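You operate a simulated robot arm through the tools that you are given. There is no shell and no other tool. Be economical: measure what you need, move in short steps, check, and stop when the job is done.

The job below is to be done with a simulated two-armed robot. You get a single attempt, and the scene is never put back.

TASK
Spray the blue pane from the orange rack and rub it clean.
Fine: lay it on the yellow rest first; white bottle; hold the pane while you rub; white cloth, put back. What is to be rubbed or washed off counts as gone when no trace of it is left.

The check looks at the end state, three seconds after you hand in, the way a careful person would. Anything else that was tipped, shoved, dropped, spilled or broken makes it a failure. Flat cloth is picked up by pressing the open fingertips on it (5 to 10 N) and closing them slowly along it; thin cloth reads only 2 to 8 mm in the jaws.

THE ROBOT
Two 7-joint arms with two-finger parallel grippers on one trunk, on a base that drives. Base frame: it is fixed to the floor where the robot stands at the start and does not move with it; the origin is under the middle of the robot, x ahead of it, y to its left, z up. Readings come in mm, rad, newtons and seconds.
The left shoulder is at the start at [-82, 119, 851], the right one opposite. With the tool pointing down near the work surface each hand reaches from about 180 to 600 mm from the robot's upright axis, wherever it stands, measured 20 degrees to its own side. Places, roughly: blue cloth [750, 1500, 750]; top of the yellow rest [500, 1200, 800]; white top [500, 1000, 1000]. Payload 3.43 kg a hand.
The TCP of each hand is the grasp point between the finger pads, 30 mm short of the fingertips. In the tool frame z runs along the fingers and y along their closing line. The gripper opens to 94 mm. The fingers are 28 mm wide and 10 mm thick; the gripper's body (50 by 96 mm) begins 55 mm behind the TCP.
Orientation is that of the tool frame in the base frame, as a unit quaternion [x, y, z, w]. With the fingers straight down and closing along the base's y, the tool's x points along the base's -x, its y along +y and its z along -z.

THE INTERFACE
- The arms move only by the tool arm_command. It takes "left_steps", "right_steps" or both (then of equal length, played together; a hand with none holds still); each is a list of rows, each a list of 7 numbers: the turn, a rotation vector about the tool's x, y, z in rad, then the shift along the tool's x, y, z in m, then the closure, from 0 (fully open) to 1 (shut). In form: [[wx, wy, wz, dx, dy, dz, hand], ...]. A call has 1 to 20 rows; each row is the pose to reach, as a shift and turn from the pose commanded when the call began, along the tool's axes at that moment. Each row takes 0.2 s and may step no farther than 50 mm and 0.15 rad from the row before; otherwise, or with a gripper value out of range, the whole call is refused. Where a pose cannot be reached the arm comes as near as it can. A force on the tool above 80 N (or 10 N above the force at the start of the call, whichever is more), or a blocked arm, ends the call early, and 0.2 s more pass. Each finger travels about 153 mm/s and halts on what it meets, pressing with about 43 N; the grip force reading is that of the motor and also rises with nothing between the fingers. The clock runs only during rows and for 0.2 s after the last one: add rows that repeat a pose to give the fingers time. It gives the time, the measured TCP pose, the force on the tool (base axes), the opening and the grip force at its end, in the units of the frame above (readings bear some noise), with the torque about the TCP (base axes, N m) and any sound that the robot's microphone picked up.
- Cameras (640 x 400 px; columns grow to the right, rows downward): "scene" is now at [18.7, 34.8, 1550]; the picture's right is [0.48, -0.88, 0.00], its down [-0.72, -0.39, -0.58] and it looks along [0.51, 0.28, -0.82] (base axes); focal length 287 px, centre (320, 200). "left" rides on the left gripper at [76, -14, -103] in its tool frame; the picture's right is [0.18, 0.98, 0.00], its down [-0.75, 0.14, -0.64] and it looks along [-0.63, 0.12, 0.77] (tool axes); focal length 243 px, centre (320, 200). "right" rides on the right gripper at [76, 14, -102] in its tool frame; the picture's right is [-0.18, 0.98, 0.00], its down [-0.75, -0.14, -0.64] and it looks along [-0.63, -0.12, 0.77] (tool axes); focal length 243 px, centre (320, 200). There is no depth. A picture from a camera that has moved, and an enlarged one, comes with that camera's place and axes in the base frame and with its lens.
- grab_frame(camera): a new picture of that camera. It takes no simulated time.
- lift_body(by): slides the trunk up (or, below 0, down) by that many mm; the arms and the scene camera ride with it, the base frame stays. It gives what a move gives, with no picture.
- drive_base(legs): drives the robot by 1 to 6 legs, each [ahead, left, turn to the left] in mm, mm and rad, along the robot's own axes; the way and the turn of a leg run together, so that a leg with both is an arc; at most 1500 mm and 3.142 rad a leg. The arms and the cameras ride along, it lands a little off, and it stops where it bumps. It gives what a move gives.
- aim_head(pan, tilt): turns the head with the scene camera to pan (to the left, within 2.496 rad either way) and tilt (down, from -0.506 to 1.204), counted from straight ahead of the robot. It gives what a move gives.
- enlarge(camera, box): a new picture of the part [left, top, right, bottom] of that camera's present view, enlarged. It takes no simulated time.
- job_done(): hands the job in; it is judged then, once.

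Work in short steps. Places have to be worked out from the pictures, the camera data and where the tool is seen: move nearer, look again, correct. Check each grasp and each placing, and mend what went wrong. You have 120 turns and 92 pictures in all, those below and enlarged ones among them. Open the grippers and draw the arms clear of the work before you hand the job in, unless the task says otherwise; then end with one line.

The tools are called after "Call:" as name(argument=value, ...) on one line, values as JSON. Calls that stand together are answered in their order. arm_command: Moves the arms, as the interface text tells. Its arguments: {"type":"object","properties":{"left_steps":{"type":"array","items":{"type":"array","items":{"type":"number"}}},"right_steps":{"type":"array","items":{"type":"array","items":{"type":"number"}}}},"required":[]} The other tools are called the same way: lift_body (by) slides the trunk up or down; drive_base (legs) drives the base; aim_head (pan, tilt) turns the head that bears the scene camera; grab_frame (camera) takes a picture; enlarge (camera, box) takes an enlarged picture of a part of a camera's view; job_done () hands the job in.

At the start:

```text
t: 0.0
left_tcp_pos: [280.7, 323.9, 1115.6]
left_tcp_rot: [0.0, 1.0, 0.0, 0.0]
left_ft_force: [-0.1, -0.5, -0.7]
left_torque: [0.0, 0.0, 0.0]
left_width: 94.0
left_grip_force: 0.0
right_tcp_pos: [297.2, 6.5, 1069.5]
right_tcp_rot: [0.001, 1.0, 0.0, 0.001]
right_ft_force: [0.2, -0.3, 0.6]
right_torque: [0.05, 0.02, -0.02]
right_width: 93.9
right_grip_force: 0.0
trunk travel left (down, up): [-275.0, 60.0]
robot x, y, heading: [-2.0, 0.3, 0.005]
head pan, tilt: [0.501, 0.955]
```

scene: 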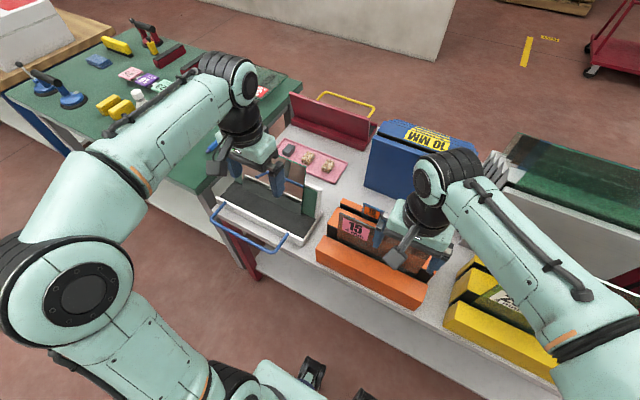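
right: 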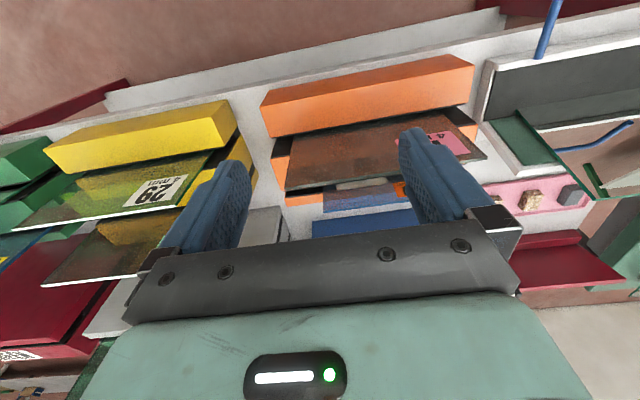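
left: 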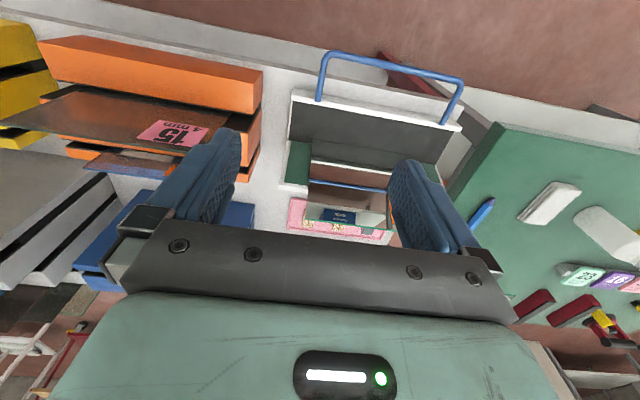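

The first views show racks of panes in front and a green workbench to the left. I'll turn the head to survey the left side and the ahead area.

Call:
aim_head(pan=1.1, tilt=0.6)

Call:
grab_frame(camera="scene")

Call:
aim_head(pan=0.1, tilt=0.9)

Call:
grab_frame(camera="scene")

```text
t: 1.0
left_tcp_pos: [282.0, 324.0, 1115.9]
left_tcp_rot: [0.0, 1.0, 0.0, 0.0]
left_ft_force: [-0.3, -0.6, -0.3]
left_torque: [-0.02, 0.01, 0.0]
left_width: 93.9
left_grip_force: 0.0
right_tcp_pos: [297.7, 6.5, 1069.3]
right_tcp_rot: [0.0, 1.0, 0.0, 0.0]
right_ft_force: [0.0, -0.6, 0.0]
right_torque: [0.01, 0.01, 0.01]
right_width: 94.1
right_grip_force: 0.0
trunk travel left (down, up): [-275.0, 60.0]
robot x, y, heading: [0.2, -1.3, -0.003]
head pan, tilt: [1.1, 0.6]
```

```text
88 pictures are left
camera scene: at [-4.6, 78.7, 1578.8], right [0.89, -0.45, 0.0], down [-0.26, -0.5, -0.82], along [0.38, 0.73, -0.57], focal length 287 px, centre (320, 200)
```

scene: 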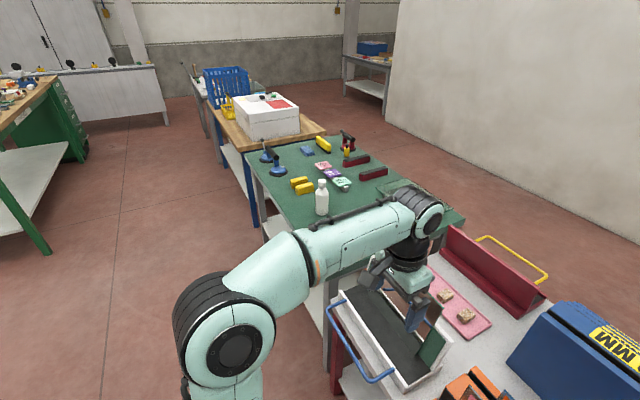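

```text
t: 2.3
left_tcp_pos: [281.5, 324.9, 1115.2]
left_tcp_rot: [0.0, 1.0, 0.001, -0.001]
left_ft_force: [1.1, 0.9, 0.3]
left_torque: [-0.02, 0.02, -0.03]
left_width: 94.1
left_grip_force: 0.0
right_tcp_pos: [296.6, 6.9, 1070.6]
right_tcp_rot: [0.0, 1.0, 0.0, 0.0]
right_ft_force: [0.3, 0.2, 0.4]
right_torque: [0.02, -0.01, 0.02]
right_width: 94.1
right_grip_force: 0.0
trunk travel left (down, up): [-275.0, 60.0]
robot x, y, heading: [1.1, 0.8, -0.003]
head pan, tilt: [0.099, 0.901]
```

```text
87 pictures are left
camera scene: at [30.3, 7.6, 1554.1], right [0.1, -0.99, 0.0], down [-0.78, -0.08, -0.62], along [0.62, 0.06, -0.78], focal length 287 px, centre (320, 200)
```

scene: 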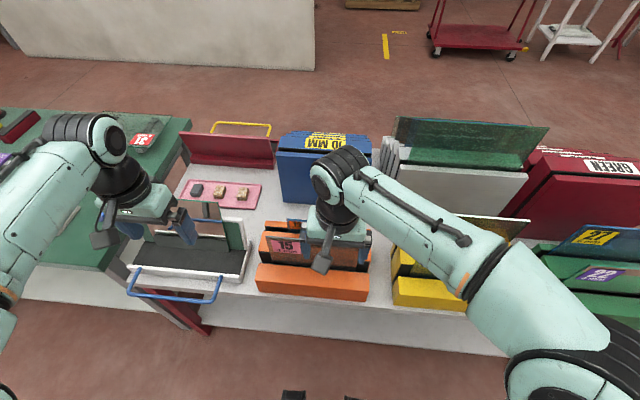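

Orange rack holds several panes; I need detail of it and of the green bench. Enlarging views.

Call:
enlarge(camera="right", box=[240, 50, 500, 240])

Call:
enlarge(camera="scene", box=[240, 180, 400, 300])

Call:
aim_head(pan=1.1, tilt=0.6)

Call:
enlarge(camera="scene", box=[180, 60, 420, 220])

```text
2.11 times, centred on (370, 145) of right
camera zoom: at [221.2, 21.5, 1172.6], right [0.18, 0.98, 0.0], down [0.75, -0.14, 0.64], along [0.63, -0.12, -0.77], focal length 511 px, centre (215, 316)
```

zoom: 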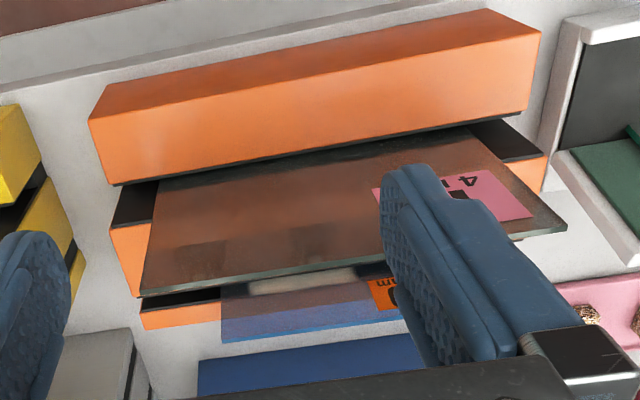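

```text
3.33 times, centred on (320, 240) of scene
camera zoom: at [30.3, 7.6, 1554.1], right [0.1, -0.99, 0.0], down [-0.78, -0.08, -0.62], along [0.62, 0.06, -0.78], focal length 958 px, centre (320, 67)
```

zoom: 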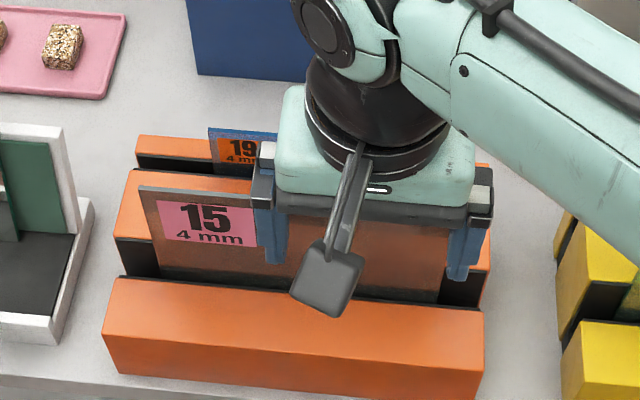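

```text
t: 3.5
left_tcp_pos: [282.1, 325.3, 1116.1]
left_tcp_rot: [0.0, 1.0, 0.0, 0.0]
left_ft_force: [0.3, -0.8, 0.6]
left_torque: [0.02, 0.03, 0.03]
left_width: 93.9
left_grip_force: 0.1
right_tcp_pos: [297.1, 6.4, 1069.0]
right_tcp_rot: [0.0, 1.0, 0.0, 0.0]
right_ft_force: [0.3, 0.6, 0.7]
right_torque: [0.02, 0.02, 0.05]
right_width: 93.8
right_grip_force: 0.1
trunk travel left (down, up): [-275.0, 60.0]
robot x, y, heading: [0.4, 1.2, 0.001]
head pan, tilt: [1.1, 0.6]
```

```text
2.50 times, centred on (300, 140) of scene
camera zoom: at [-4.6, 78.7, 1578.8], right [0.89, -0.45, 0.0], down [-0.26, -0.5, -0.82], along [0.38, 0.73, -0.57], focal length 718 px, centre (370, 350)
```

zoom: 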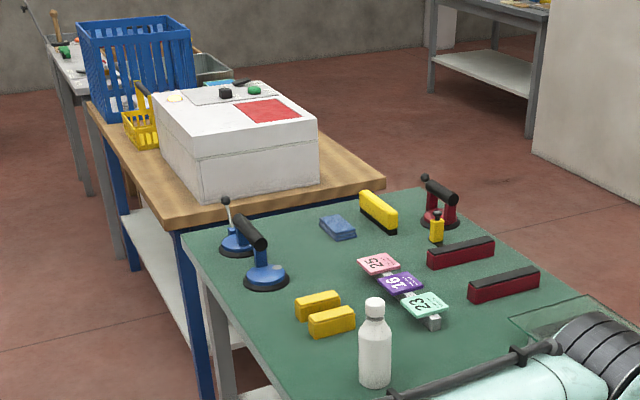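

The rack's rear slot holds a blue pane (label 19), in front of it a bronze pane (label 15). The yellow bars (rest) are at about [495,1240], bottle about [486,1003], white cloth about [468,907]. I'll move the right arm aside to see the rack clearly.

Call:
arm_command(right_steps=[[0, 0, 0, 0, -0.05, 0, 0], [0, 0, 0, 0, -0.1, 0, 0], [0, 0, 0, 0, -0.15, 0, 0], [0, 0, 0, 0, -0.2, 0, 0], [0, 0, 0, 0, -0.25, 0, 0], [0, 0, 0, 0.04, -0.28, 0, 0]])

Call:
aim_head(pan=0.1, tilt=0.9)

Call:
enlarge(camera="scene", box=[160, 120, 420, 300])

Call:
grab_frame(camera="right")

```text
t: 4.9
left_tcp_pos: [280.1, 325.1, 1115.6]
left_tcp_rot: [-0.001, 1.0, 0.0, 0.001]
left_ft_force: [-0.5, -0.6, -0.3]
left_torque: [-0.01, 0.0, 0.01]
left_width: 94.1
left_grip_force: 0.1
right_tcp_pos: [256.0, -275.8, 1070.2]
right_tcp_rot: [-0.001, 1.0, 0.0, 0.002]
right_ft_force: [-0.4, 0.4, 0.3]
right_torque: [0.01, 0.0, -0.02]
right_width: 94.0
right_grip_force: 0.0
trunk travel left (down, up): [-275.0, 60.0]
robot x, y, heading: [0.7, 0.8, 0.002]
head pan, tilt: [1.1, 0.6]
```

```text
t: 6.2
left_tcp_pos: [282.4, 323.8, 1114.8]
left_tcp_rot: [0.0, 1.0, 0.0, 0.0]
left_ft_force: [-0.7, 0.1, -0.8]
left_torque: [0.0, 0.02, 0.03]
left_width: 94.0
left_grip_force: 0.1
right_tcp_pos: [257.8, -274.8, 1070.8]
right_tcp_rot: [0.0, 1.0, 0.0, 0.0]
right_ft_force: [0.3, -1.0, -0.6]
right_torque: [-0.02, 0.04, 0.01]
right_width: 94.0
right_grip_force: 0.1
trunk travel left (down, up): [-275.0, 60.0]
robot x, y, heading: [-4.1, 0.1, -0.001]
head pan, tilt: [0.099, 0.901]
```

```text
2.22 times, centred on (290, 210) of scene
camera zoom: at [30.3, 7.6, 1554.1], right [0.1, -0.99, 0.0], down [-0.78, -0.08, -0.62], along [0.62, 0.06, -0.78], focal length 639 px, centre (387, 178)
```

zoom: 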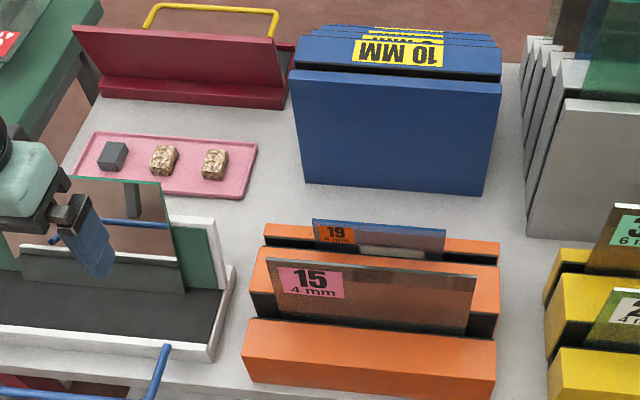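

```text
82 pictures are left
camera right: at [181.6, -259.7, 1173.1], right [0.18, 0.98, 0.0], down [0.75, -0.14, 0.64], along [0.63, -0.12, -0.77], focal length 243 px, centre (320, 200)
```

right: 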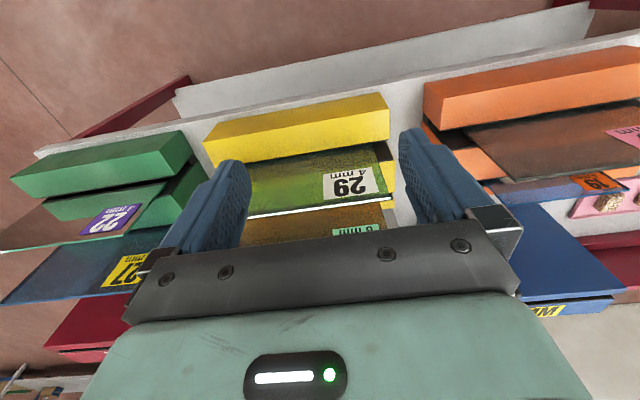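

Triangulating: the blue pane's top edge runs from about [484,-22,884] to [485,146,884], bronze pane in front at about x=350, z≈988. I'll shift the robot right 110 mm so that the left hand is well placed, and then look closely.

Call:
drive_base(legs=[[0, -110, 0]])

Call:
arm_command(left_steps=[[0, 0, 0.15, 0, -0.03, -0.01, 0], [0, 0, 0.3, 0, -0.06, -0.02, 0], [0, 0, 0.45, 0, -0.09, -0.03, 0], [0, 0, 0.6, 0, -0.09, -0.04, 0], [0, 0, 0.75, 0, -0.09, -0.05, 0], [0, 0, 0.9, 0, -0.09, -0.05, 0], [0, 0, 1.05, 0, -0.09, -0.05, 0], [0, 0, 1.2, 0, -0.09, -0.05, 0], [0, 0, 1.35, 0, -0.09, -0.05, 0], [0, 0, 1.5, 0, -0.09, -0.05, 0], [0, 0, 1.5708, 0, -0.09, -0.05, 0]])

Call:
grab_frame(camera="left")

Call:
grab_frame(camera="scene")

```text
t: 7.8
left_tcp_pos: [283.2, 212.8, 1114.2]
left_tcp_rot: [0.0, 1.0, 0.0, 0.0]
left_ft_force: [0.3, -0.1, -0.7]
left_torque: [0.03, 0.01, 0.04]
left_width: 93.9
left_grip_force: 0.1
right_tcp_pos: [257.9, -385.9, 1070.3]
right_tcp_rot: [0.0, 1.0, 0.0, 0.0]
right_ft_force: [-0.1, 0.0, -0.8]
right_torque: [0.02, -0.01, 0.01]
right_width: 94.2
right_grip_force: 0.0
trunk travel left (down, up): [-275.0, 60.0]
robot x, y, heading: [2.7, -113.3, -0.001]
head pan, tilt: [0.099, 0.901]
```

```text
t: 10.2
left_tcp_pos: [283.0, 123.0, 1165.7]
left_tcp_rot: [0.707, 0.707, -0.001, 0.0]
left_ft_force: [-0.8, 0.5, 0.7]
left_torque: [-0.01, 0.0, -0.01]
left_width: 94.0
left_grip_force: 0.1
right_tcp_pos: [257.9, -386.4, 1070.1]
right_tcp_rot: [0.0, 1.0, 0.0, 0.0]
right_ft_force: [0.2, 0.1, 0.7]
right_torque: [0.06, 0.01, 0.01]
right_width: 94.1
right_grip_force: 0.0
trunk travel left (down, up): [-275.0, 60.0]
robot x, y, heading: [4.9, -111.7, 0.003]
head pan, tilt: [0.099, 0.901]
```

```text
81 pictures are left
camera left: at [268.6, 200.5, 1268.5], right [0.98, 0.18, 0.0], down [0.14, -0.75, 0.64], along [0.12, -0.63, -0.77], focal length 243 px, centre (320, 200)
```

left: 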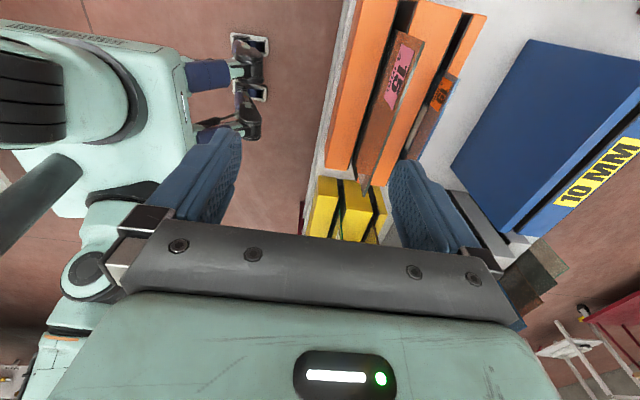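

```text
80 pictures are left
camera scene: at [30.3, -103.8, 1554.1], right [0.1, -0.99, 0.0], down [-0.78, -0.08, -0.62], along [0.62, 0.06, -0.78], focal length 287 px, centre (320, 200)
```

scene: 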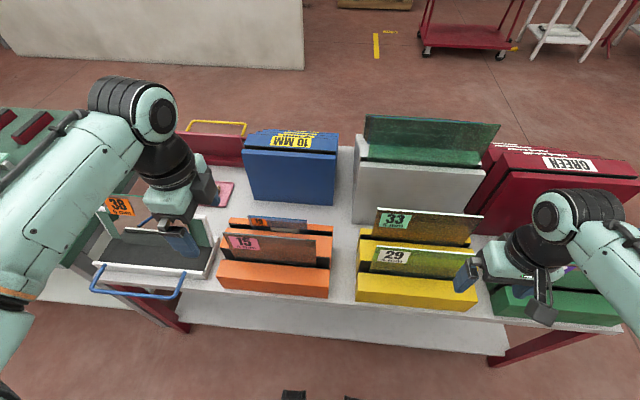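

I'll move the left hand above the blue pane (TCP to [484,62,1010]) with the jaws astride its plane, to look between the fingers.

Call:
arm_command(left_steps=[[0, 0, 0, -0.015, 0.045, 0, 0], [0, 0, 0, -0.03, 0.09, 0, 0], [0, 0, 0, -0.045, 0.135, 0, 0], [0, 0, 0, -0.061, 0.18, 0, 0], [0, 0, 0, -0.061, 0.201, 0.03, 0], [0, 0, 0, -0.061, 0.201, 0.07, 0], [0, 0, 0, -0.061, 0.201, 0.11, 0], [0, 0, 0, -0.061, 0.201, 0.156, 0]])

Call:
grab_frame(camera="left")

Call:
enlarge(camera="scene", box=[200, 150, 380, 300])

```text
t: 12.1
left_tcp_pos: [481.8, 61.6, 1009.0]
left_tcp_rot: [0.707, 0.707, 0.0, 0.0]
left_ft_force: [0.8, 0.0, 0.5]
left_torque: [0.01, -0.01, 0.05]
left_width: 94.1
left_grip_force: 0.1
left hand out of reach, approached as far as the arm can: row 4, 5
right_tcp_pos: [259.2, -386.4, 1070.5]
right_tcp_rot: [0.0, 1.0, 0.0, 0.0]
right_ft_force: [0.2, -0.5, 0.8]
right_torque: [0.0, 0.02, -0.01]
right_width: 94.0
right_grip_force: 0.0
trunk travel left (down, up): [-275.0, 60.0]
robot x, y, heading: [1.9, -112.2, -0.003]
head pan, tilt: [0.099, 0.901]
```

```text
79 pictures are left
camera left: at [468.6, 139.1, 1113.3], right [0.98, 0.18, 0.0], down [0.14, -0.75, 0.64], along [0.12, -0.63, -0.77], focal length 243 px, centre (320, 200)
```

left: 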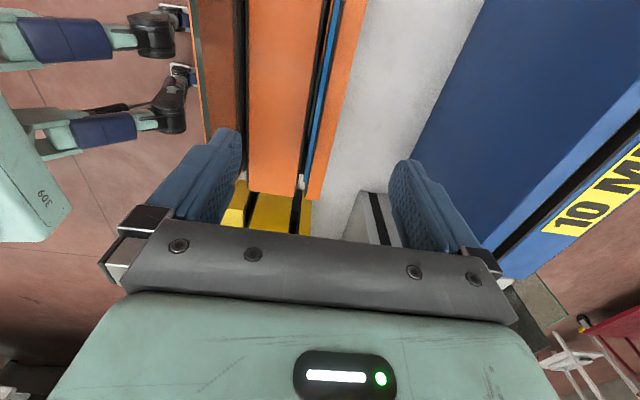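

```text
2.67 times, centred on (290, 225) of scene
camera zoom: at [31.1, -103.7, 1554.1], right [0.1, -0.99, 0.0], down [-0.78, -0.08, -0.62], along [0.62, 0.06, -0.78], focal length 766 px, centre (400, 133)
```

zoom: 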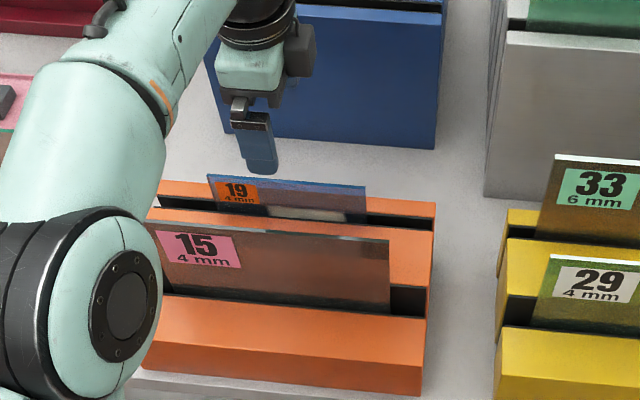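

Pane at x≈482, its top 884, bar tops ≈833. Lower to TCP z≈876 while half-closing the jaws, and look before gripping.

Call:
arm_command(left_steps=[[0, 0, 0, 0, 0, 0.04, 0], [0, 0, 0, 0, 0, 0.08, 0], [0, 0, 0, 0, 0, 0.11, 0], [0, 0, 0, 0, 0, 0.133, 0], [0, 0, 0, 0, 0, 0.133, 0.4], [0, 0, 0, 0, 0, 0.133, 0.6]])

Call:
enlarge(camera="left", box=[160, 0, 480, 240])

Call:
enlarge(camera="scene", box=[200, 150, 380, 300])

```text
t: 13.4
left_tcp_pos: [483.5, 64.0, 875.6]
left_tcp_rot: [0.707, 0.707, 0.0, 0.0]
left_ft_force: [-0.4, -0.3, -0.5]
left_torque: [0.01, 0.02, 0.01]
left_width: 37.6
left_grip_force: 0.1
right_tcp_pos: [257.9, -385.0, 1070.2]
right_tcp_rot: [0.0, 1.0, 0.0, 0.0]
right_ft_force: [-1.0, -0.3, -0.3]
right_torque: [0.01, 0.0, -0.02]
right_width: 94.0
right_grip_force: 0.0
trunk travel left (down, up): [-275.0, 60.0]
robot x, y, heading: [0.2, -109.9, -0.003]
head pan, tilt: [0.099, 0.901]
```

```text
1.67 times, centred on (320, 120) of left
camera zoom: at [470.6, 140.7, 978.7], right [0.98, 0.18, 0.0], down [0.14, -0.75, 0.64], along [0.12, -0.63, -0.77], focal length 404 px, centre (320, 333)
```

zoom: 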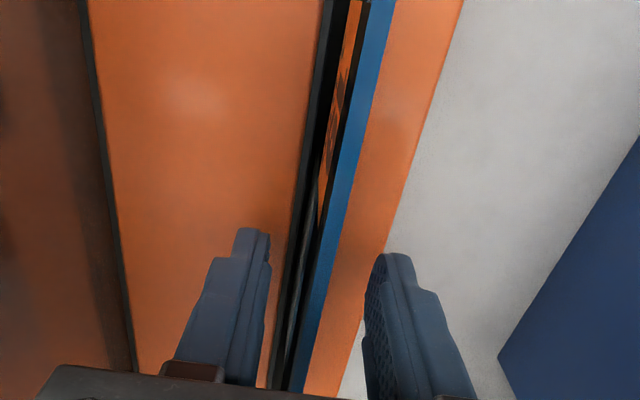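

```text
2.67 times, centred on (290, 225) of scene
camera zoom: at [30.4, -103.7, 1554.1], right [0.1, -0.99, 0.0], down [-0.78, -0.08, -0.62], along [0.62, 0.06, -0.78], focal length 766 px, centre (400, 133)
```

zoom: 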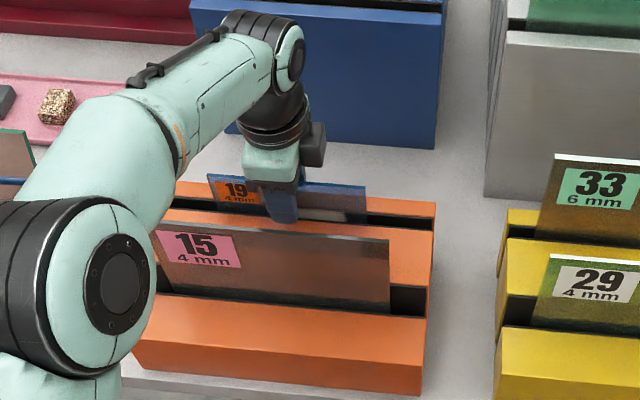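

The pane sits between the fingers, nearly centred. Closing on it.

Call:
arm_command(left_steps=[[0, 0, 0, 0, 0, 0, 0.75], [0, 0, 0, 0, 0, 0, 0.85], [0, 0, 0, 0, 0, 0, 0.92], [0, 0, 0, 0, 0, 0, 1], [0, 0, 0, 0, 0, 0, 1], [0, 0, 0, 0, 0, 0, 1]])

```text
t: 14.8
left_tcp_pos: [483.3, 63.6, 875.7]
left_tcp_rot: [0.707, 0.707, 0.0, 0.0]
left_ft_force: [-0.5, -0.2, 0.3]
left_torque: [-0.06, 0.03, 0.0]
left_width: 8.1
left_grip_force: 42.1
right_tcp_pos: [258.7, -386.2, 1070.0]
right_tcp_rot: [-0.001, 1.0, -0.001, 0.0]
right_ft_force: [0.3, -0.1, 0.4]
right_torque: [-0.01, 0.02, 0.02]
right_width: 94.2
right_grip_force: 0.0
trunk travel left (down, up): [-275.0, 60.0]
robot x, y, heading: [-2.7, -108.4, 0.002]
head pan, tilt: [0.099, 0.901]
```

Gripped at 8 mm with 42 N. Lifting straight up slowly.

Call:
arm_command(left_steps=[[0, 0, 0, 0, 0, -0.01, 1], [0, 0, 0, 0, 0, -0.025, 1], [0, 0, 0, 0, 0, -0.045, 1], [0, 0, 0, 0, 0, -0.065, 1], [0, 0, 0, 0, 0, -0.085, 1], [0, 0, 0, 0, 0, -0.105, 1], [0, 0, 0, 0, 0, -0.125, 1], [0, 0, 0, 0, 0, -0.145, 1], [0, 0, 0, 0, 0, -0.165, 1], [0, 0, 0, 0, 0, -0.185, 1], [0, 0, 0, 0, 0, -0.21, 1], [0, 0, 0, 0, 0, -0.235, 1]])

Call:
enlarge(camera="scene", box=[160, 100, 400, 280])

Call:
grab_frame(camera="left")

```text
t: 17.4
left_tcp_pos: [477.2, 61.1, 1107.8]
left_tcp_rot: [0.707, 0.708, -0.001, -0.001]
left_ft_force: [-0.8, -0.3, -2.5]
left_torque: [0.01, 0.02, 0.02]
left_width: 8.1
left_grip_force: 41.8
left hand out of reach, approached as far as the arm can: row 12
right_tcp_pos: [258.0, -386.5, 1070.2]
right_tcp_rot: [0.0, 1.0, 0.001, 0.001]
right_ft_force: [-0.1, 0.1, -0.1]
right_torque: [0.02, 0.02, 0.01]
right_width: 93.9
right_grip_force: 0.1
trunk travel left (down, up): [-275.0, 60.0]
robot x, y, heading: [0.1, -115.5, 0.0]
head pan, tilt: [0.099, 0.901]
```

```text
2.22 times, centred on (280, 190) of scene
camera zoom: at [30.4, -104.0, 1554.1], right [0.1, -0.99, 0.0], down [-0.78, -0.08, -0.62], along [0.62, 0.06, -0.78], focal length 639 px, centre (409, 222)
```

zoom: 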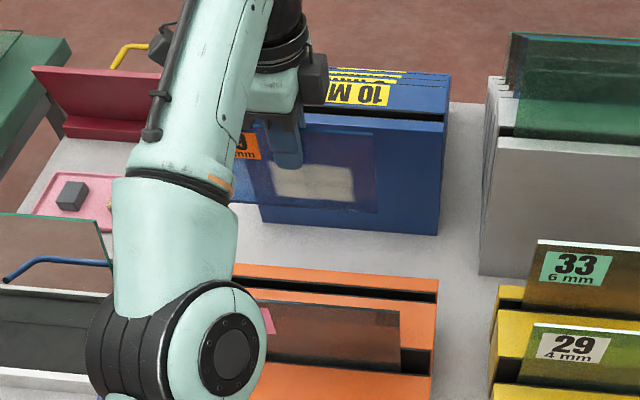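

```text
74 pictures are left
camera left: at [464.8, 138.6, 1212.1], right [0.98, 0.18, 0.0], down [0.14, -0.75, 0.64], along [0.12, -0.63, -0.77], focal length 243 px, centre (320, 200)
```

left: 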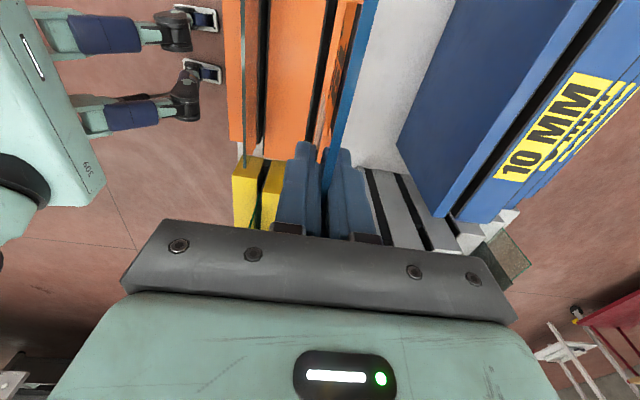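

The pane is free (about 168×120 mm), with a pale smear 85×60 mm in its middle. I'll raise the trunk, pull the hand in, back off a little and drive left toward the green bench.

Call:
lift_body(by=58)

Call:
arm_command(left_steps=[[0, 0, 0, 0, -0.03, 0, 1], [0, 0, 0, 0, -0.06, 0, 1], [0, 0, 0, 0, -0.09, 0, 1], [0, 0, 0, 0, -0.12, 0, 1], [0, 0, 0, 0, -0.15, 0, 1]])

Call:
drive_base(legs=[[-100, 0, 0], [0, 1225, 0]])

Call:
aim_head(pan=0.15, tilt=0.8)

Call:
grab_frame(camera="scene")

```text
t: 18.4
left_tcp_pos: [478.1, 62.1, 1167.4]
left_tcp_rot: [0.708, 0.706, -0.001, 0.0]
left_ft_force: [-0.2, -0.3, -2.4]
left_torque: [-0.01, -0.02, 0.01]
left_width: 7.9
left_grip_force: 41.8
right_tcp_pos: [258.0, -385.9, 1128.7]
right_tcp_rot: [0.0, 1.0, 0.0, 0.0]
right_ft_force: [-0.2, -0.5, -0.1]
right_torque: [0.0, -0.01, 0.01]
right_width: 94.0
right_grip_force: 0.0
trunk travel left (down, up): [-333.0, 2.0]
robot x, y, heading: [1.9, -110.8, 0.001]
head pan, tilt: [0.099, 0.901]
```

```text
t: 19.6
left_tcp_pos: [327.3, 61.3, 1167.4]
left_tcp_rot: [0.707, 0.707, 0.001, 0.0]
left_ft_force: [-1.0, 0.3, -1.9]
left_torque: [0.0, -0.01, 0.01]
left_width: 8.2
left_grip_force: 42.5
right_tcp_pos: [255.9, -386.4, 1128.2]
right_tcp_rot: [0.0, 1.0, 0.0, -0.001]
right_ft_force: [0.3, 0.2, 0.5]
right_torque: [0.02, -0.05, 0.0]
right_width: 94.0
right_grip_force: 0.1
trunk travel left (down, up): [-333.0, 2.0]
robot x, y, heading: [2.7, -112.7, 0.004]
head pan, tilt: [0.099, 0.901]
```

```text
t: 31.4
left_tcp_pos: [204.7, 1304.2, 1167.6]
left_tcp_rot: [0.695, 0.719, 0.0, 0.0]
left_ft_force: [0.3, -0.4, -1.8]
left_torque: [-0.01, 0.0, -0.01]
left_width: 8.0
left_grip_force: 41.9
right_tcp_pos: [146.0, 854.4, 1128.6]
right_tcp_rot: [-0.017, 1.0, -0.001, 0.001]
right_ft_force: [0.5, 0.2, 1.0]
right_torque: [-0.02, 0.01, -0.02]
right_width: 94.0
right_grip_force: 0.0
trunk travel left (down, up): [-333.0, 2.0]
robot x, y, heading: [-122.8, 1121.0, 0.034]
head pan, tilt: [0.099, 0.901]
```

```text
t: 32.1
left_tcp_pos: [204.1, 1304.5, 1166.8]
left_tcp_rot: [0.696, 0.718, 0.0, 0.0]
left_ft_force: [0.6, -0.5, -1.0]
left_torque: [-0.01, -0.04, -0.01]
left_width: 7.7
left_grip_force: 41.8
right_tcp_pos: [147.0, 853.3, 1127.9]
right_tcp_rot: [-0.016, 1.0, -0.001, 0.0]
right_ft_force: [-0.7, -0.7, 0.8]
right_torque: [-0.01, 0.02, 0.01]
right_width: 94.1
right_grip_force: 0.2
trunk travel left (down, up): [-333.0, 2.0]
robot x, y, heading: [-120.1, 1118.8, 0.03]
head pan, tilt: [0.15, 0.799]
```

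```text
73 pictures are left
camera scene: at [-85.6, 1133.2, 1623.5], right [0.18, -0.98, 0.0], down [-0.71, -0.13, -0.7], along [0.69, 0.13, -0.72], focal length 287 px, centre (320, 200)
```

scene: 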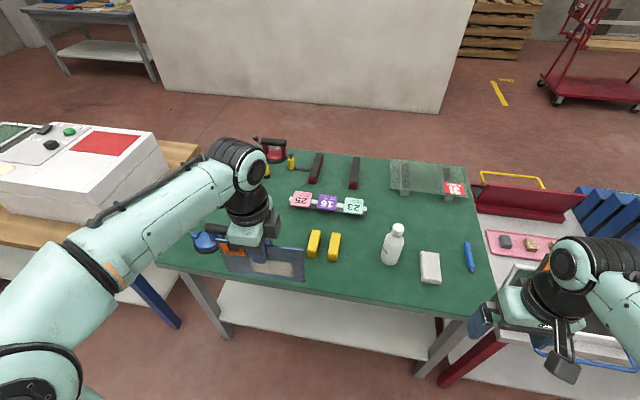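

The rest (two yellow bars running away from me), bottle, white cloth and a marker are visible. Zooming for measurements.

Call:
enlarge(camera="scene", box=[260, 180, 500, 330])

Call:
grab_frame(camera="right")

```text
2.67 times, centred on (380, 255) of scene
camera zoom: at [-85.6, 1133.2, 1623.5], right [0.18, -0.98, 0.0], down [-0.71, -0.13, -0.7], along [0.69, 0.13, -0.72], focal length 766 px, centre (160, 53)
```

zoom: 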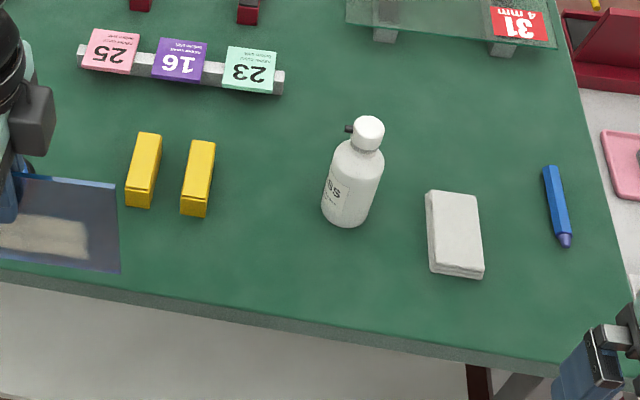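

```text
71 pictures are left
camera right: at [70.4, 866.1, 1231.1], right [0.15, 0.99, 0.0], down [0.76, -0.12, 0.64], along [0.63, -0.1, -0.77], focal length 243 px, centre (320, 200)
```

right: 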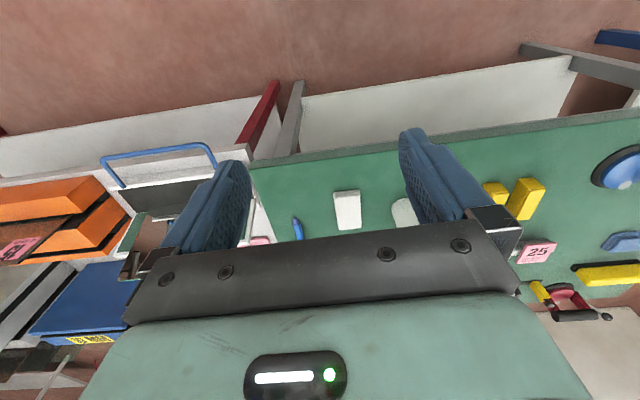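

Estimates: table top z≈772, its near edge x≈330; bars at y≈1194 and 1261, x 451–539, top ≈815; cloth top [471,870,788]. The smear looks untinted from the front, so the front face must go up: I'll square and advance the base, then spin the wrist 180° before pitching.

Call:
drive_base(legs=[[0, 0, -0.031], [115, 0, 0]])

Call:
arm_command(left_steps=[[0, 0, -0.14, 0, 0, 0, 1], [0, 0, -0.28, 0, 0, 0, 1], [0, 0, -0.42, 0, 0, 0, 1], [0, 0, -0.56, 0, 0, 0, 1], [0, 0, -0.7, 0, 0, 0, 1], [0, 0, -0.84, 0, 0, 0, 1], [0, 0, -0.98, 0, 0, 0, 1], [0, 0, -1.12, 0, 0, 0, 1], [0, 0, -1.26, 0, 0, 0, 1], [0, 0, -1.4, 0, 0, 0, 1], [0, 0, -1.54, 0, 0, 0, 1], [0, 0, -1.6, 0, 0, 0, 1]])

Call:
grab_frame(camera="scene")

```text
t: 33.7
left_tcp_pos: [322.3, 1294.5, 1166.5]
left_tcp_rot: [0.707, 0.707, 0.001, 0.0]
left_ft_force: [1.2, 0.0, -2.0]
left_torque: [0.0, 0.04, -0.02]
left_width: 8.0
left_grip_force: 42.2
right_tcp_pos: [251.9, 846.6, 1128.5]
right_tcp_rot: [-0.001, 1.0, 0.0, 0.0]
right_ft_force: [0.7, 0.0, 0.3]
right_torque: [0.02, 0.0, 0.03]
right_width: 94.0
right_grip_force: 0.1
trunk travel left (down, up): [-333.0, 2.0]
robot x, y, heading: [-7.1, 1120.3, -0.004]
head pan, tilt: [0.15, 0.799]
```

```text
t: 36.3
left_tcp_pos: [323.4, 1293.8, 1167.2]
left_tcp_rot: [-0.016, 1.0, 0.0, 0.0]
left_ft_force: [0.7, -0.6, -1.6]
left_torque: [0.0, -0.01, 0.02]
left_width: 8.2
left_grip_force: 41.7
right_tcp_pos: [252.4, 845.7, 1127.8]
right_tcp_rot: [-0.001, 1.0, 0.0, -0.001]
right_ft_force: [0.0, 0.1, -0.4]
right_torque: [-0.01, 0.02, 0.01]
right_width: 93.6
right_grip_force: 0.2
trunk travel left (down, up): [-333.0, 2.0]
robot x, y, heading: [-3.0, 1124.3, 0.002]
head pan, tilt: [0.15, 0.799]
```

```text
70 pictures are left
camera scene: at [29.1, 1132.3, 1623.5], right [0.15, -0.99, 0.0], down [-0.71, -0.11, -0.7], along [0.69, 0.11, -0.72], focal length 287 px, centre (320, 200)
```

scene: 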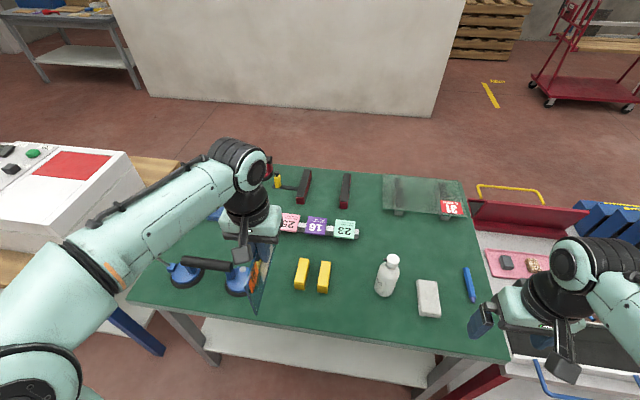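

Wrist spin is fine; continue the second half and check.

Call:
arm_command(left_steps=[[0, 0, -0.14, 0, 0, 0, 1], [0, 0, -0.28, 0, 0, 0, 1], [0, 0, -0.42, 0, 0, 0, 1], [0, 0, -0.56, 0, 0, 0, 1], [0, 0, -0.7, 0, 0, 0, 1], [0, 0, -0.84, 0, 0, 0, 1], [0, 0, -0.98, 0, 0, 0, 1], [0, 0, -1.12, 0, 0, 0, 1], [0, 0, -1.26, 0, 0, 0, 1], [0, 0, -1.4, 0, 0, 0, 1], [0, 0, -1.5406, 0, 0, 0, 1]])

Call:
enlarge(camera="scene", box=[160, 180, 360, 320])

```text
t: 38.7
left_tcp_pos: [323.9, 1296.0, 1166.8]
left_tcp_rot: [0.708, -0.706, -0.001, 0.0]
left_ft_force: [-0.6, 0.6, -2.1]
left_torque: [0.04, -0.02, 0.02]
left_width: 7.9
left_grip_force: 42.0
right_tcp_pos: [253.7, 844.8, 1128.3]
right_tcp_rot: [-0.001, 1.0, 0.001, 0.0]
right_ft_force: [0.0, -0.2, -0.8]
right_torque: [-0.01, 0.01, 0.0]
right_width: 94.1
right_grip_force: 0.1
trunk travel left (down, up): [-333.0, 2.0]
robot x, y, heading: [-2.8, 1116.0, 0.003]
head pan, tilt: [0.15, 0.799]
```

```text
2.86 times, centred on (260, 250) of scene
camera zoom: at [29.1, 1132.3, 1623.5], right [0.15, -0.99, 0.0], down [-0.71, -0.11, -0.7], along [0.69, 0.11, -0.72], focal length 821 px, centre (491, 57)
```

zoom: 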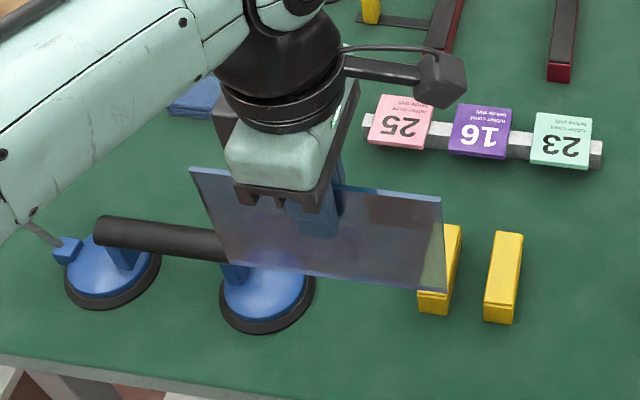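

From behind, the smear is hidden/tinted and the label shows its dark back: the dirt is on the front face, which will now go up. Pitching the hand forward to 8° from horizontal while moving towards the rest.

Call:
arm_command(left_steps=[[0.143, 0, 0, 0.007, -0.01, 0, 1], [0.286, 0, 0, 0.014, -0.02, 0, 1], [0.429, 0, 0, 0.021, -0.03, 0, 1], [0.572, 0, 0, 0.028, -0.04, 0, 1], [0.715, 0, 0, 0.035, -0.05, 0, 1], [0.858, 0, 0, 0.042, -0.06, 0, 1], [1.001, 0, 0, 0.049, -0.07, 0, 1], [1.144, 0, 0, 0.056, -0.08, 0, 1], [1.287, 0, 0, 0.062, -0.09, 0, 1], [1.43, 0, 0, 0.068, -0.095, 0, 1]])

Call:
grab_frame(camera="scene")

```text
t: 40.9
left_tcp_pos: [391.9, 1245.3, 1167.6]
left_tcp_rot: [0.621, -0.62, 0.339, -0.34]
left_ft_force: [-0.8, 0.0, -2.2]
left_torque: [-0.02, 0.1, 0.0]
left_width: 8.0
left_grip_force: 41.8
left hand out of reach, approached as far as the arm can: row 8, 9, 10
right_tcp_pos: [253.3, 846.4, 1128.1]
right_tcp_rot: [-0.001, 1.0, 0.0, 0.0]
right_ft_force: [-0.2, 0.2, -0.8]
right_torque: [0.01, 0.02, -0.01]
right_width: 94.1
right_grip_force: 0.1
trunk travel left (down, up): [-333.0, 2.0]
robot x, y, heading: [-9.1, 1121.3, 0.005]
head pan, tilt: [0.15, 0.799]
```

```text
68 pictures are left
camera scene: at [29.2, 1132.3, 1623.5], right [0.15, -0.99, 0.0], down [-0.71, -0.11, -0.7], along [0.69, 0.11, -0.72], focal length 287 px, centre (320, 200)
```

scene: 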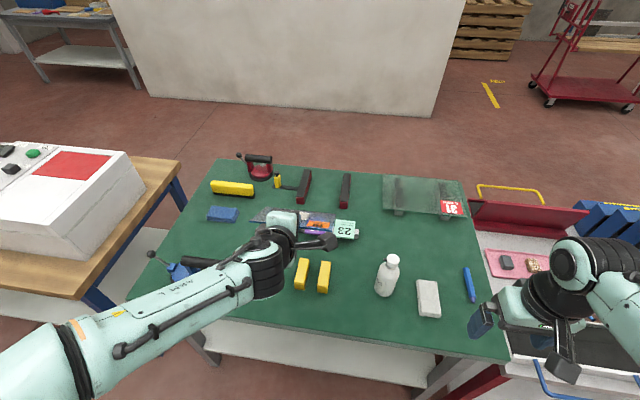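

The arm stopped at pitch ≈1.0 rad (limit in this posture). I'll try a small move down along the tool's y to see which pose the command frame uses.

Call:
arm_command(left_steps=[[0, 0, 0, 0, 0.03, 0, 1], [0, 0, 0, 0, 0.06, 0, 1]])

```text
t: 41.5
left_tcp_pos: [394.3, 1246.2, 1167.0]
left_tcp_rot: [0.621, -0.62, 0.339, -0.34]
left_ft_force: [1.4, 0.2, -1.3]
left_torque: [0.01, 0.07, 0.02]
left_width: 7.7
left_grip_force: 41.9
left hand out of reach, approached as far as the arm can: row 1, 2
right_tcp_pos: [253.4, 846.0, 1129.1]
right_tcp_rot: [-0.002, 1.0, 0.001, 0.0]
right_ft_force: [-0.4, 0.2, 0.3]
right_torque: [-0.02, -0.01, 0.01]
right_width: 94.2
right_grip_force: 0.1
trunk travel left (down, up): [-333.0, 2.0]
robot x, y, heading: [-3.6, 1118.4, 0.001]
head pan, tilt: [0.15, 0.799]
```

The frame is the commanded (unreached) pose. I'll bring the command back to pitch 1.0, then go down to z≈930 where the forearm posture should allow more pitch.

Call:
arm_command(left_steps=[[-0.15, 0, 0, 0, 0, 0, 1], [-0.3, 0, 0, 0, 0, 0, 1], [-0.45, 0, 0, 0, 0, 0, 1], [-0.45, 0, 0, 0, 0.035, 0.005, 1], [-0.45, 0, 0, 0, 0.07, 0.01, 1], [-0.45, 0, 0, 0, 0.105, 0.015, 1], [-0.45, 0, 0, 0, 0.14, 0.02, 1], [-0.45, 0, 0, 0, 0.175, 0.025, 1]])

```text
t: 43.3
left_tcp_pos: [321.8, 1248.8, 1004.1]
left_tcp_rot: [0.682, -0.679, 0.192, -0.192]
left_ft_force: [0.9, 0.6, -1.7]
left_torque: [0.01, 0.09, 0.01]
left_width: 8.0
left_grip_force: 41.7
right_tcp_pos: [252.8, 845.7, 1128.4]
right_tcp_rot: [0.0, 1.0, 0.0, 0.0]
right_ft_force: [-0.4, 0.3, 0.4]
right_torque: [-0.01, 0.01, -0.03]
right_width: 93.9
right_grip_force: 0.2
trunk travel left (down, up): [-333.0, 2.0]
robot x, y, heading: [-2.2, 1113.7, 0.002]
head pan, tilt: [0.15, 0.799]
```

Command frame equals the actual pose. Now at pitch 0.55, [322,1249,1004]; retry pitching up at this lower height, moving forward.

Call:
arm_command(left_steps=[[0.147, 0, 0, 0, -0.012, 0.007, 1], [0.294, 0, 0, 0, -0.024, 0.014, 1], [0.44, 0, 0, 0, -0.035, 0.021, 1], [0.587, 0, 0, 0, -0.046, 0.028, 1], [0.734, 0, 0, 0, -0.057, 0.035, 1], [0.88, 0, 0, 0, -0.068, 0.042, 1]])

Call:
grab_frame(camera="scene")

```text
t: 44.3
left_tcp_pos: [386.7, 1160.8, 1087.7]
left_tcp_rot: [0.606, -0.509, 0.575, -0.206]
left_ft_force: [-0.1, 0.8, -1.0]
left_torque: [0.04, 0.08, -0.03]
left_width: 8.0
left_grip_force: 42.1
left hand out of reach, approached as far as the arm can: row 1, 2, 3, 4, 5
right_tcp_pos: [256.1, 848.7, 1128.5]
right_tcp_rot: [0.0, 1.0, -0.002, 0.0]
right_ft_force: [1.4, 0.3, 0.6]
right_torque: [-0.05, 0.03, 0.01]
right_width: 93.8
right_grip_force: 0.0
trunk travel left (down, up): [-333.0, 2.0]
robot x, y, heading: [-4.3, 1117.6, 0.001]
head pan, tilt: [0.15, 0.799]
stopped in row 5 (left hand): the arm was blocked; the commanded pose is now the measured one
```

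```text
67 pictures are left
camera scene: at [33.1, 1136.7, 1623.8], right [0.15, -0.99, 0.0], down [-0.71, -0.11, -0.69], along [0.69, 0.1, -0.72], focal length 287 px, centre (320, 200)
```

scene: 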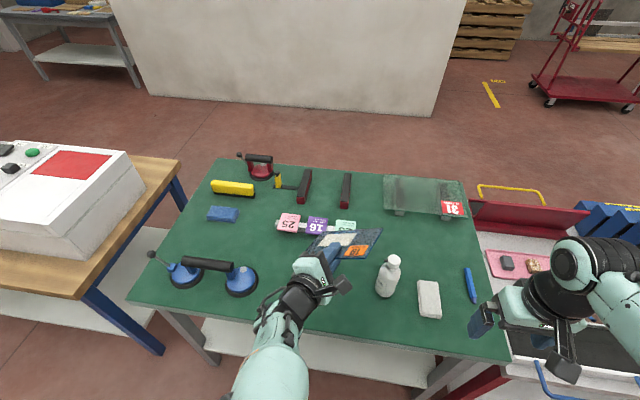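

Blocked: the elbow is folded too close. The pane is still held, dirty side up. I'll back the base off 200 mm to give the arm room, then extend forward and square the hand.

Call:
drive_base(legs=[[-200, 0, 0]])

Call:
arm_command(left_steps=[[0, 0, 0, -0.017, -0.004, 0.024, 1], [0, 0, 0, -0.034, -0.008, 0.048, 1], [0.02, -0.031, 0.045, -0.052, -0.013, 0.072, 1], [0.041, -0.062, 0.091, -0.069, -0.017, 0.096, 1], [0.081, -0.124, 0.182, -0.086, -0.021, 0.12, 1], [0.122, -0.186, 0.272, -0.104, -0.026, 0.144, 1], [0.163, -0.248, 0.363, -0.121, -0.03, 0.169, 1], [0.2035, -0.31, 0.454, -0.138, -0.034, 0.193, 1]])

Call:
grab_frame(camera="scene")

```text
t: 45.9
left_tcp_pos: [186.2, 1158.2, 1087.8]
left_tcp_rot: [0.605, -0.51, 0.575, -0.208]
left_ft_force: [0.6, 0.3, -1.9]
left_torque: [0.02, 0.07, -0.01]
left_width: 7.9
left_grip_force: 41.7
right_tcp_pos: [55.0, 843.4, 1128.7]
right_tcp_rot: [0.0, 1.0, 0.0, 0.0]
right_ft_force: [0.6, -0.1, 0.4]
right_torque: [-0.01, 0.0, 0.02]
right_width: 94.0
right_grip_force: 0.0
trunk travel left (down, up): [-333.0, 2.0]
robot x, y, heading: [-204.5, 1116.7, 0.005]
head pan, tilt: [0.15, 0.799]
```

```text
t: 47.7
left_tcp_pos: [399.0, 1224.1, 1001.5]
left_tcp_rot: [-0.532, 0.535, -0.462, 0.467]
left_ft_force: [0.8, 0.1, -2.5]
left_torque: [0.04, 0.1, 0.01]
left_width: 7.8
left_grip_force: 41.5
right_tcp_pos: [53.7, 844.2, 1127.5]
right_tcp_rot: [0.0, 1.0, 0.0, 0.001]
right_ft_force: [1.0, -0.9, -0.5]
right_torque: [-0.03, 0.01, -0.01]
right_width: 94.2
right_grip_force: 0.1
trunk travel left (down, up): [-333.0, 2.0]
robot x, y, heading: [-205.3, 1115.9, 0.002]
head pan, tilt: [0.15, 0.799]
```

```text
66 pictures are left
camera scene: at [-168.5, 1131.0, 1623.5], right [0.15, -0.99, 0.0], down [-0.71, -0.11, -0.7], along [0.69, 0.11, -0.72], focal length 287 px, centre (320, 200)
```

scene: 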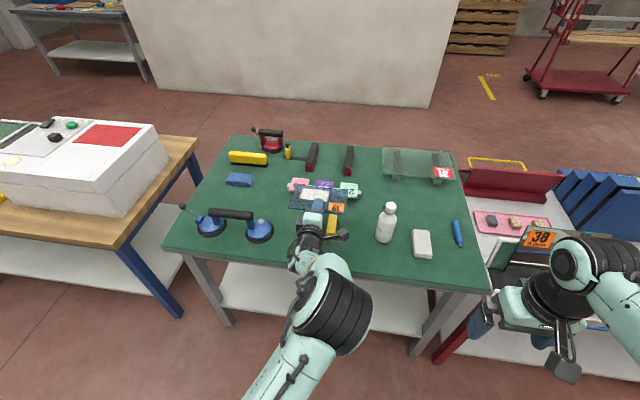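

Pose achieved: pitch 1.43, [399,1224,1001], dirt side up. Lowering to z≈870 over the rest and looking again.

Call:
arm_command(left_steps=[[0, 0, 0, -0.001, 0.032, 0.01, 1], [0, 0, 0, -0.002, 0.064, 0.02, 1], [0, 0, 0, -0.003, 0.096, 0.03, 1], [0, 0, 0, -0.004, 0.127, 0.037, 1]])

Call:
aim_head(pan=0.2, tilt=0.75)

Call:
enlarge(camera="scene", box=[230, 140, 430, 280])

Call:
grab_frame(camera="left")

```text
t: 48.7
left_tcp_pos: [390.7, 1211.9, 904.8]
left_tcp_rot: [-0.533, 0.534, -0.461, 0.466]
left_ft_force: [0.2, -0.7, -1.6]
left_torque: [-0.03, 0.09, 0.02]
left_width: 8.2
left_grip_force: 41.9
left hand out of reach, approached as far as the arm can: row 3, 4
right_tcp_pos: [54.5, 843.9, 1128.7]
right_tcp_rot: [0.0, 1.0, 0.0, 0.0]
right_ft_force: [0.6, -0.6, 0.1]
right_torque: [0.01, 0.03, 0.02]
right_width: 94.0
right_grip_force: 0.0
trunk travel left (down, up): [-333.0, 2.0]
robot x, y, heading: [-203.6, 1117.7, -0.0]
head pan, tilt: [0.15, 0.799]
```

```text
t: 49.4
left_tcp_pos: [390.3, 1212.7, 906.3]
left_tcp_rot: [-0.533, 0.535, -0.461, 0.466]
left_ft_force: [0.2, 0.6, -1.6]
left_torque: [0.0, 0.12, -0.03]
left_width: 8.1
left_grip_force: 41.9
right_tcp_pos: [54.2, 844.7, 1128.5]
right_tcp_rot: [0.0, 1.0, -0.001, 0.0]
right_ft_force: [0.6, 0.3, 0.6]
right_torque: [0.0, 0.01, -0.01]
right_width: 94.3
right_grip_force: 0.1
trunk travel left (down, up): [-333.0, 2.0]
robot x, y, heading: [-202.6, 1118.1, 0.002]
head pan, tilt: [0.201, 0.75]
```

```text
2.86 times, centred on (330, 210) of scene
camera zoom: at [-167.8, 1135.6, 1627.5], right [0.2, -0.98, 0.0], down [-0.67, -0.14, -0.73], along [0.72, 0.15, -0.68], focal length 821 px, centre (291, 171)
```

zoom: 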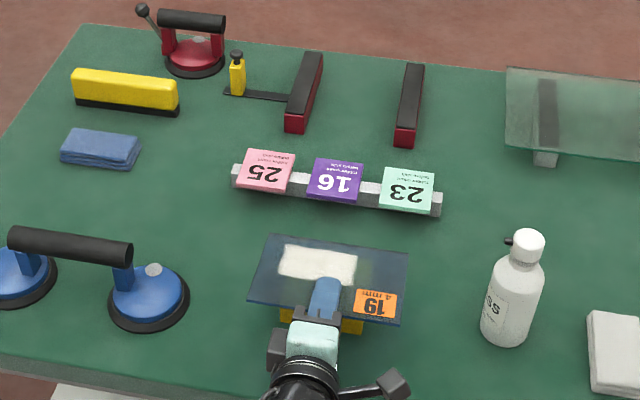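

```text
64 pictures are left
camera left: at [292.8, 1136.2, 933.9], right [-0.14, -0.18, -0.97], down [-0.66, 0.75, -0.04], along [0.74, 0.63, -0.22], focal length 243 px, centre (320, 200)
```

left: 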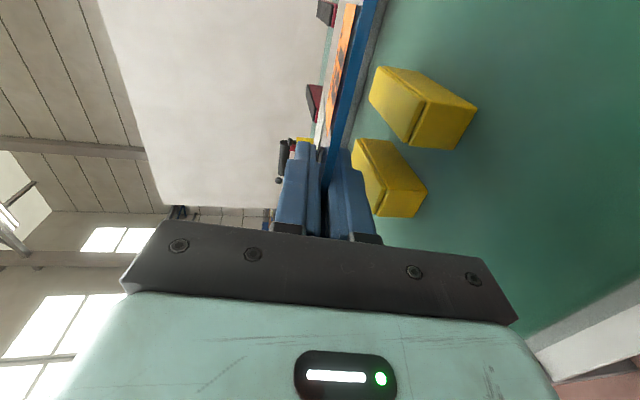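

Very good view: pane is above the bars, dirt up. The arm's posture limits it, so I'll raise it slightly, shift to x≈414, y≈1230, and then use the trunk to descend.

Call:
arm_command(left_steps=[[0, 0, 0, 0, -0.03, -0.004, 1], [0, 0, 0, -0.009, -0.045, 0.006, 1], [0, 0, 0, -0.018, -0.06, 0.016, 1]])

Call:
lift_body(by=-95)

Call:
enlarge(camera="scene", box=[230, 120, 430, 260])

Call:
grab_frame(camera="left")

```text
t: 50.2
left_tcp_pos: [414.2, 1230.7, 964.0]
left_tcp_rot: [-0.533, 0.535, -0.462, 0.466]
left_ft_force: [0.4, 0.0, -2.8]
left_torque: [0.0, 0.09, 0.03]
left_width: 7.9
left_grip_force: 41.7
right_tcp_pos: [53.9, 844.3, 1128.0]
right_tcp_rot: [0.0, 1.0, 0.0, 0.0]
right_ft_force: [-0.1, 0.0, -0.5]
right_torque: [0.03, 0.0, 0.0]
right_width: 94.1
right_grip_force: 0.1
trunk travel left (down, up): [-333.0, 2.0]
robot x, y, heading: [-204.6, 1117.5, 0.0]
head pan, tilt: [0.201, 0.75]
```

```text
t: 51.5
left_tcp_pos: [406.1, 1228.7, 860.3]
left_tcp_rot: [-0.535, 0.538, -0.458, 0.463]
left_ft_force: [-2.4, -0.5, 1.5]
left_torque: [-0.15, -0.14, 0.01]
left_width: 7.9
left_grip_force: 41.7
right_tcp_pos: [55.9, 844.0, 1033.5]
right_tcp_rot: [0.0, 1.0, 0.0, 0.001]
right_ft_force: [0.1, 0.8, -0.5]
right_torque: [-0.02, 0.01, -0.01]
right_width: 93.9
right_grip_force: 0.1
trunk travel left (down, up): [-238.0, 97.0]
robot x, y, heading: [-206.3, 1118.4, 0.0]
head pan, tilt: [0.201, 0.75]
```

```text
2.86 times, centred on (330, 190) of scene
camera zoom: at [-166.4, 1135.7, 1527.2], right [0.2, -0.98, 0.0], down [-0.67, -0.14, -0.73], along [0.72, 0.15, -0.68], focal length 821 px, centre (291, 229)
```

zoom: 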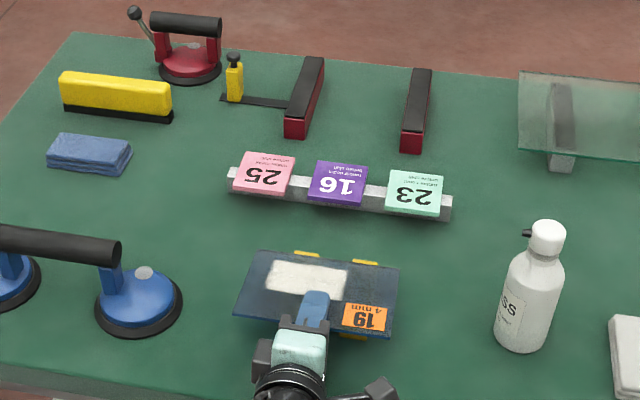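

```text
62 pictures are left
camera left: at [307.1, 1153.2, 889.9], right [-0.15, -0.18, -0.97], down [-0.66, 0.75, -0.04], along [0.74, 0.63, -0.23], focal length 243 px, centre (320, 200)
```

left: 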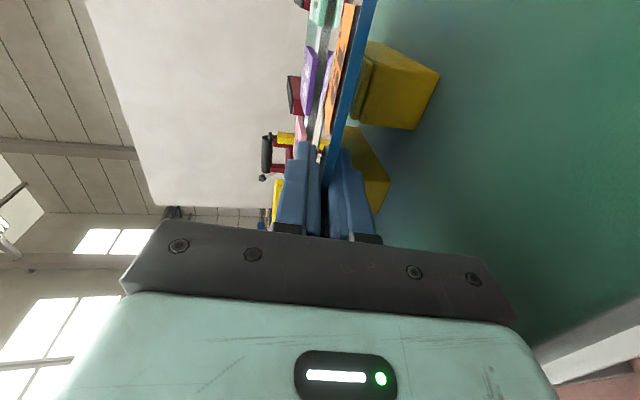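

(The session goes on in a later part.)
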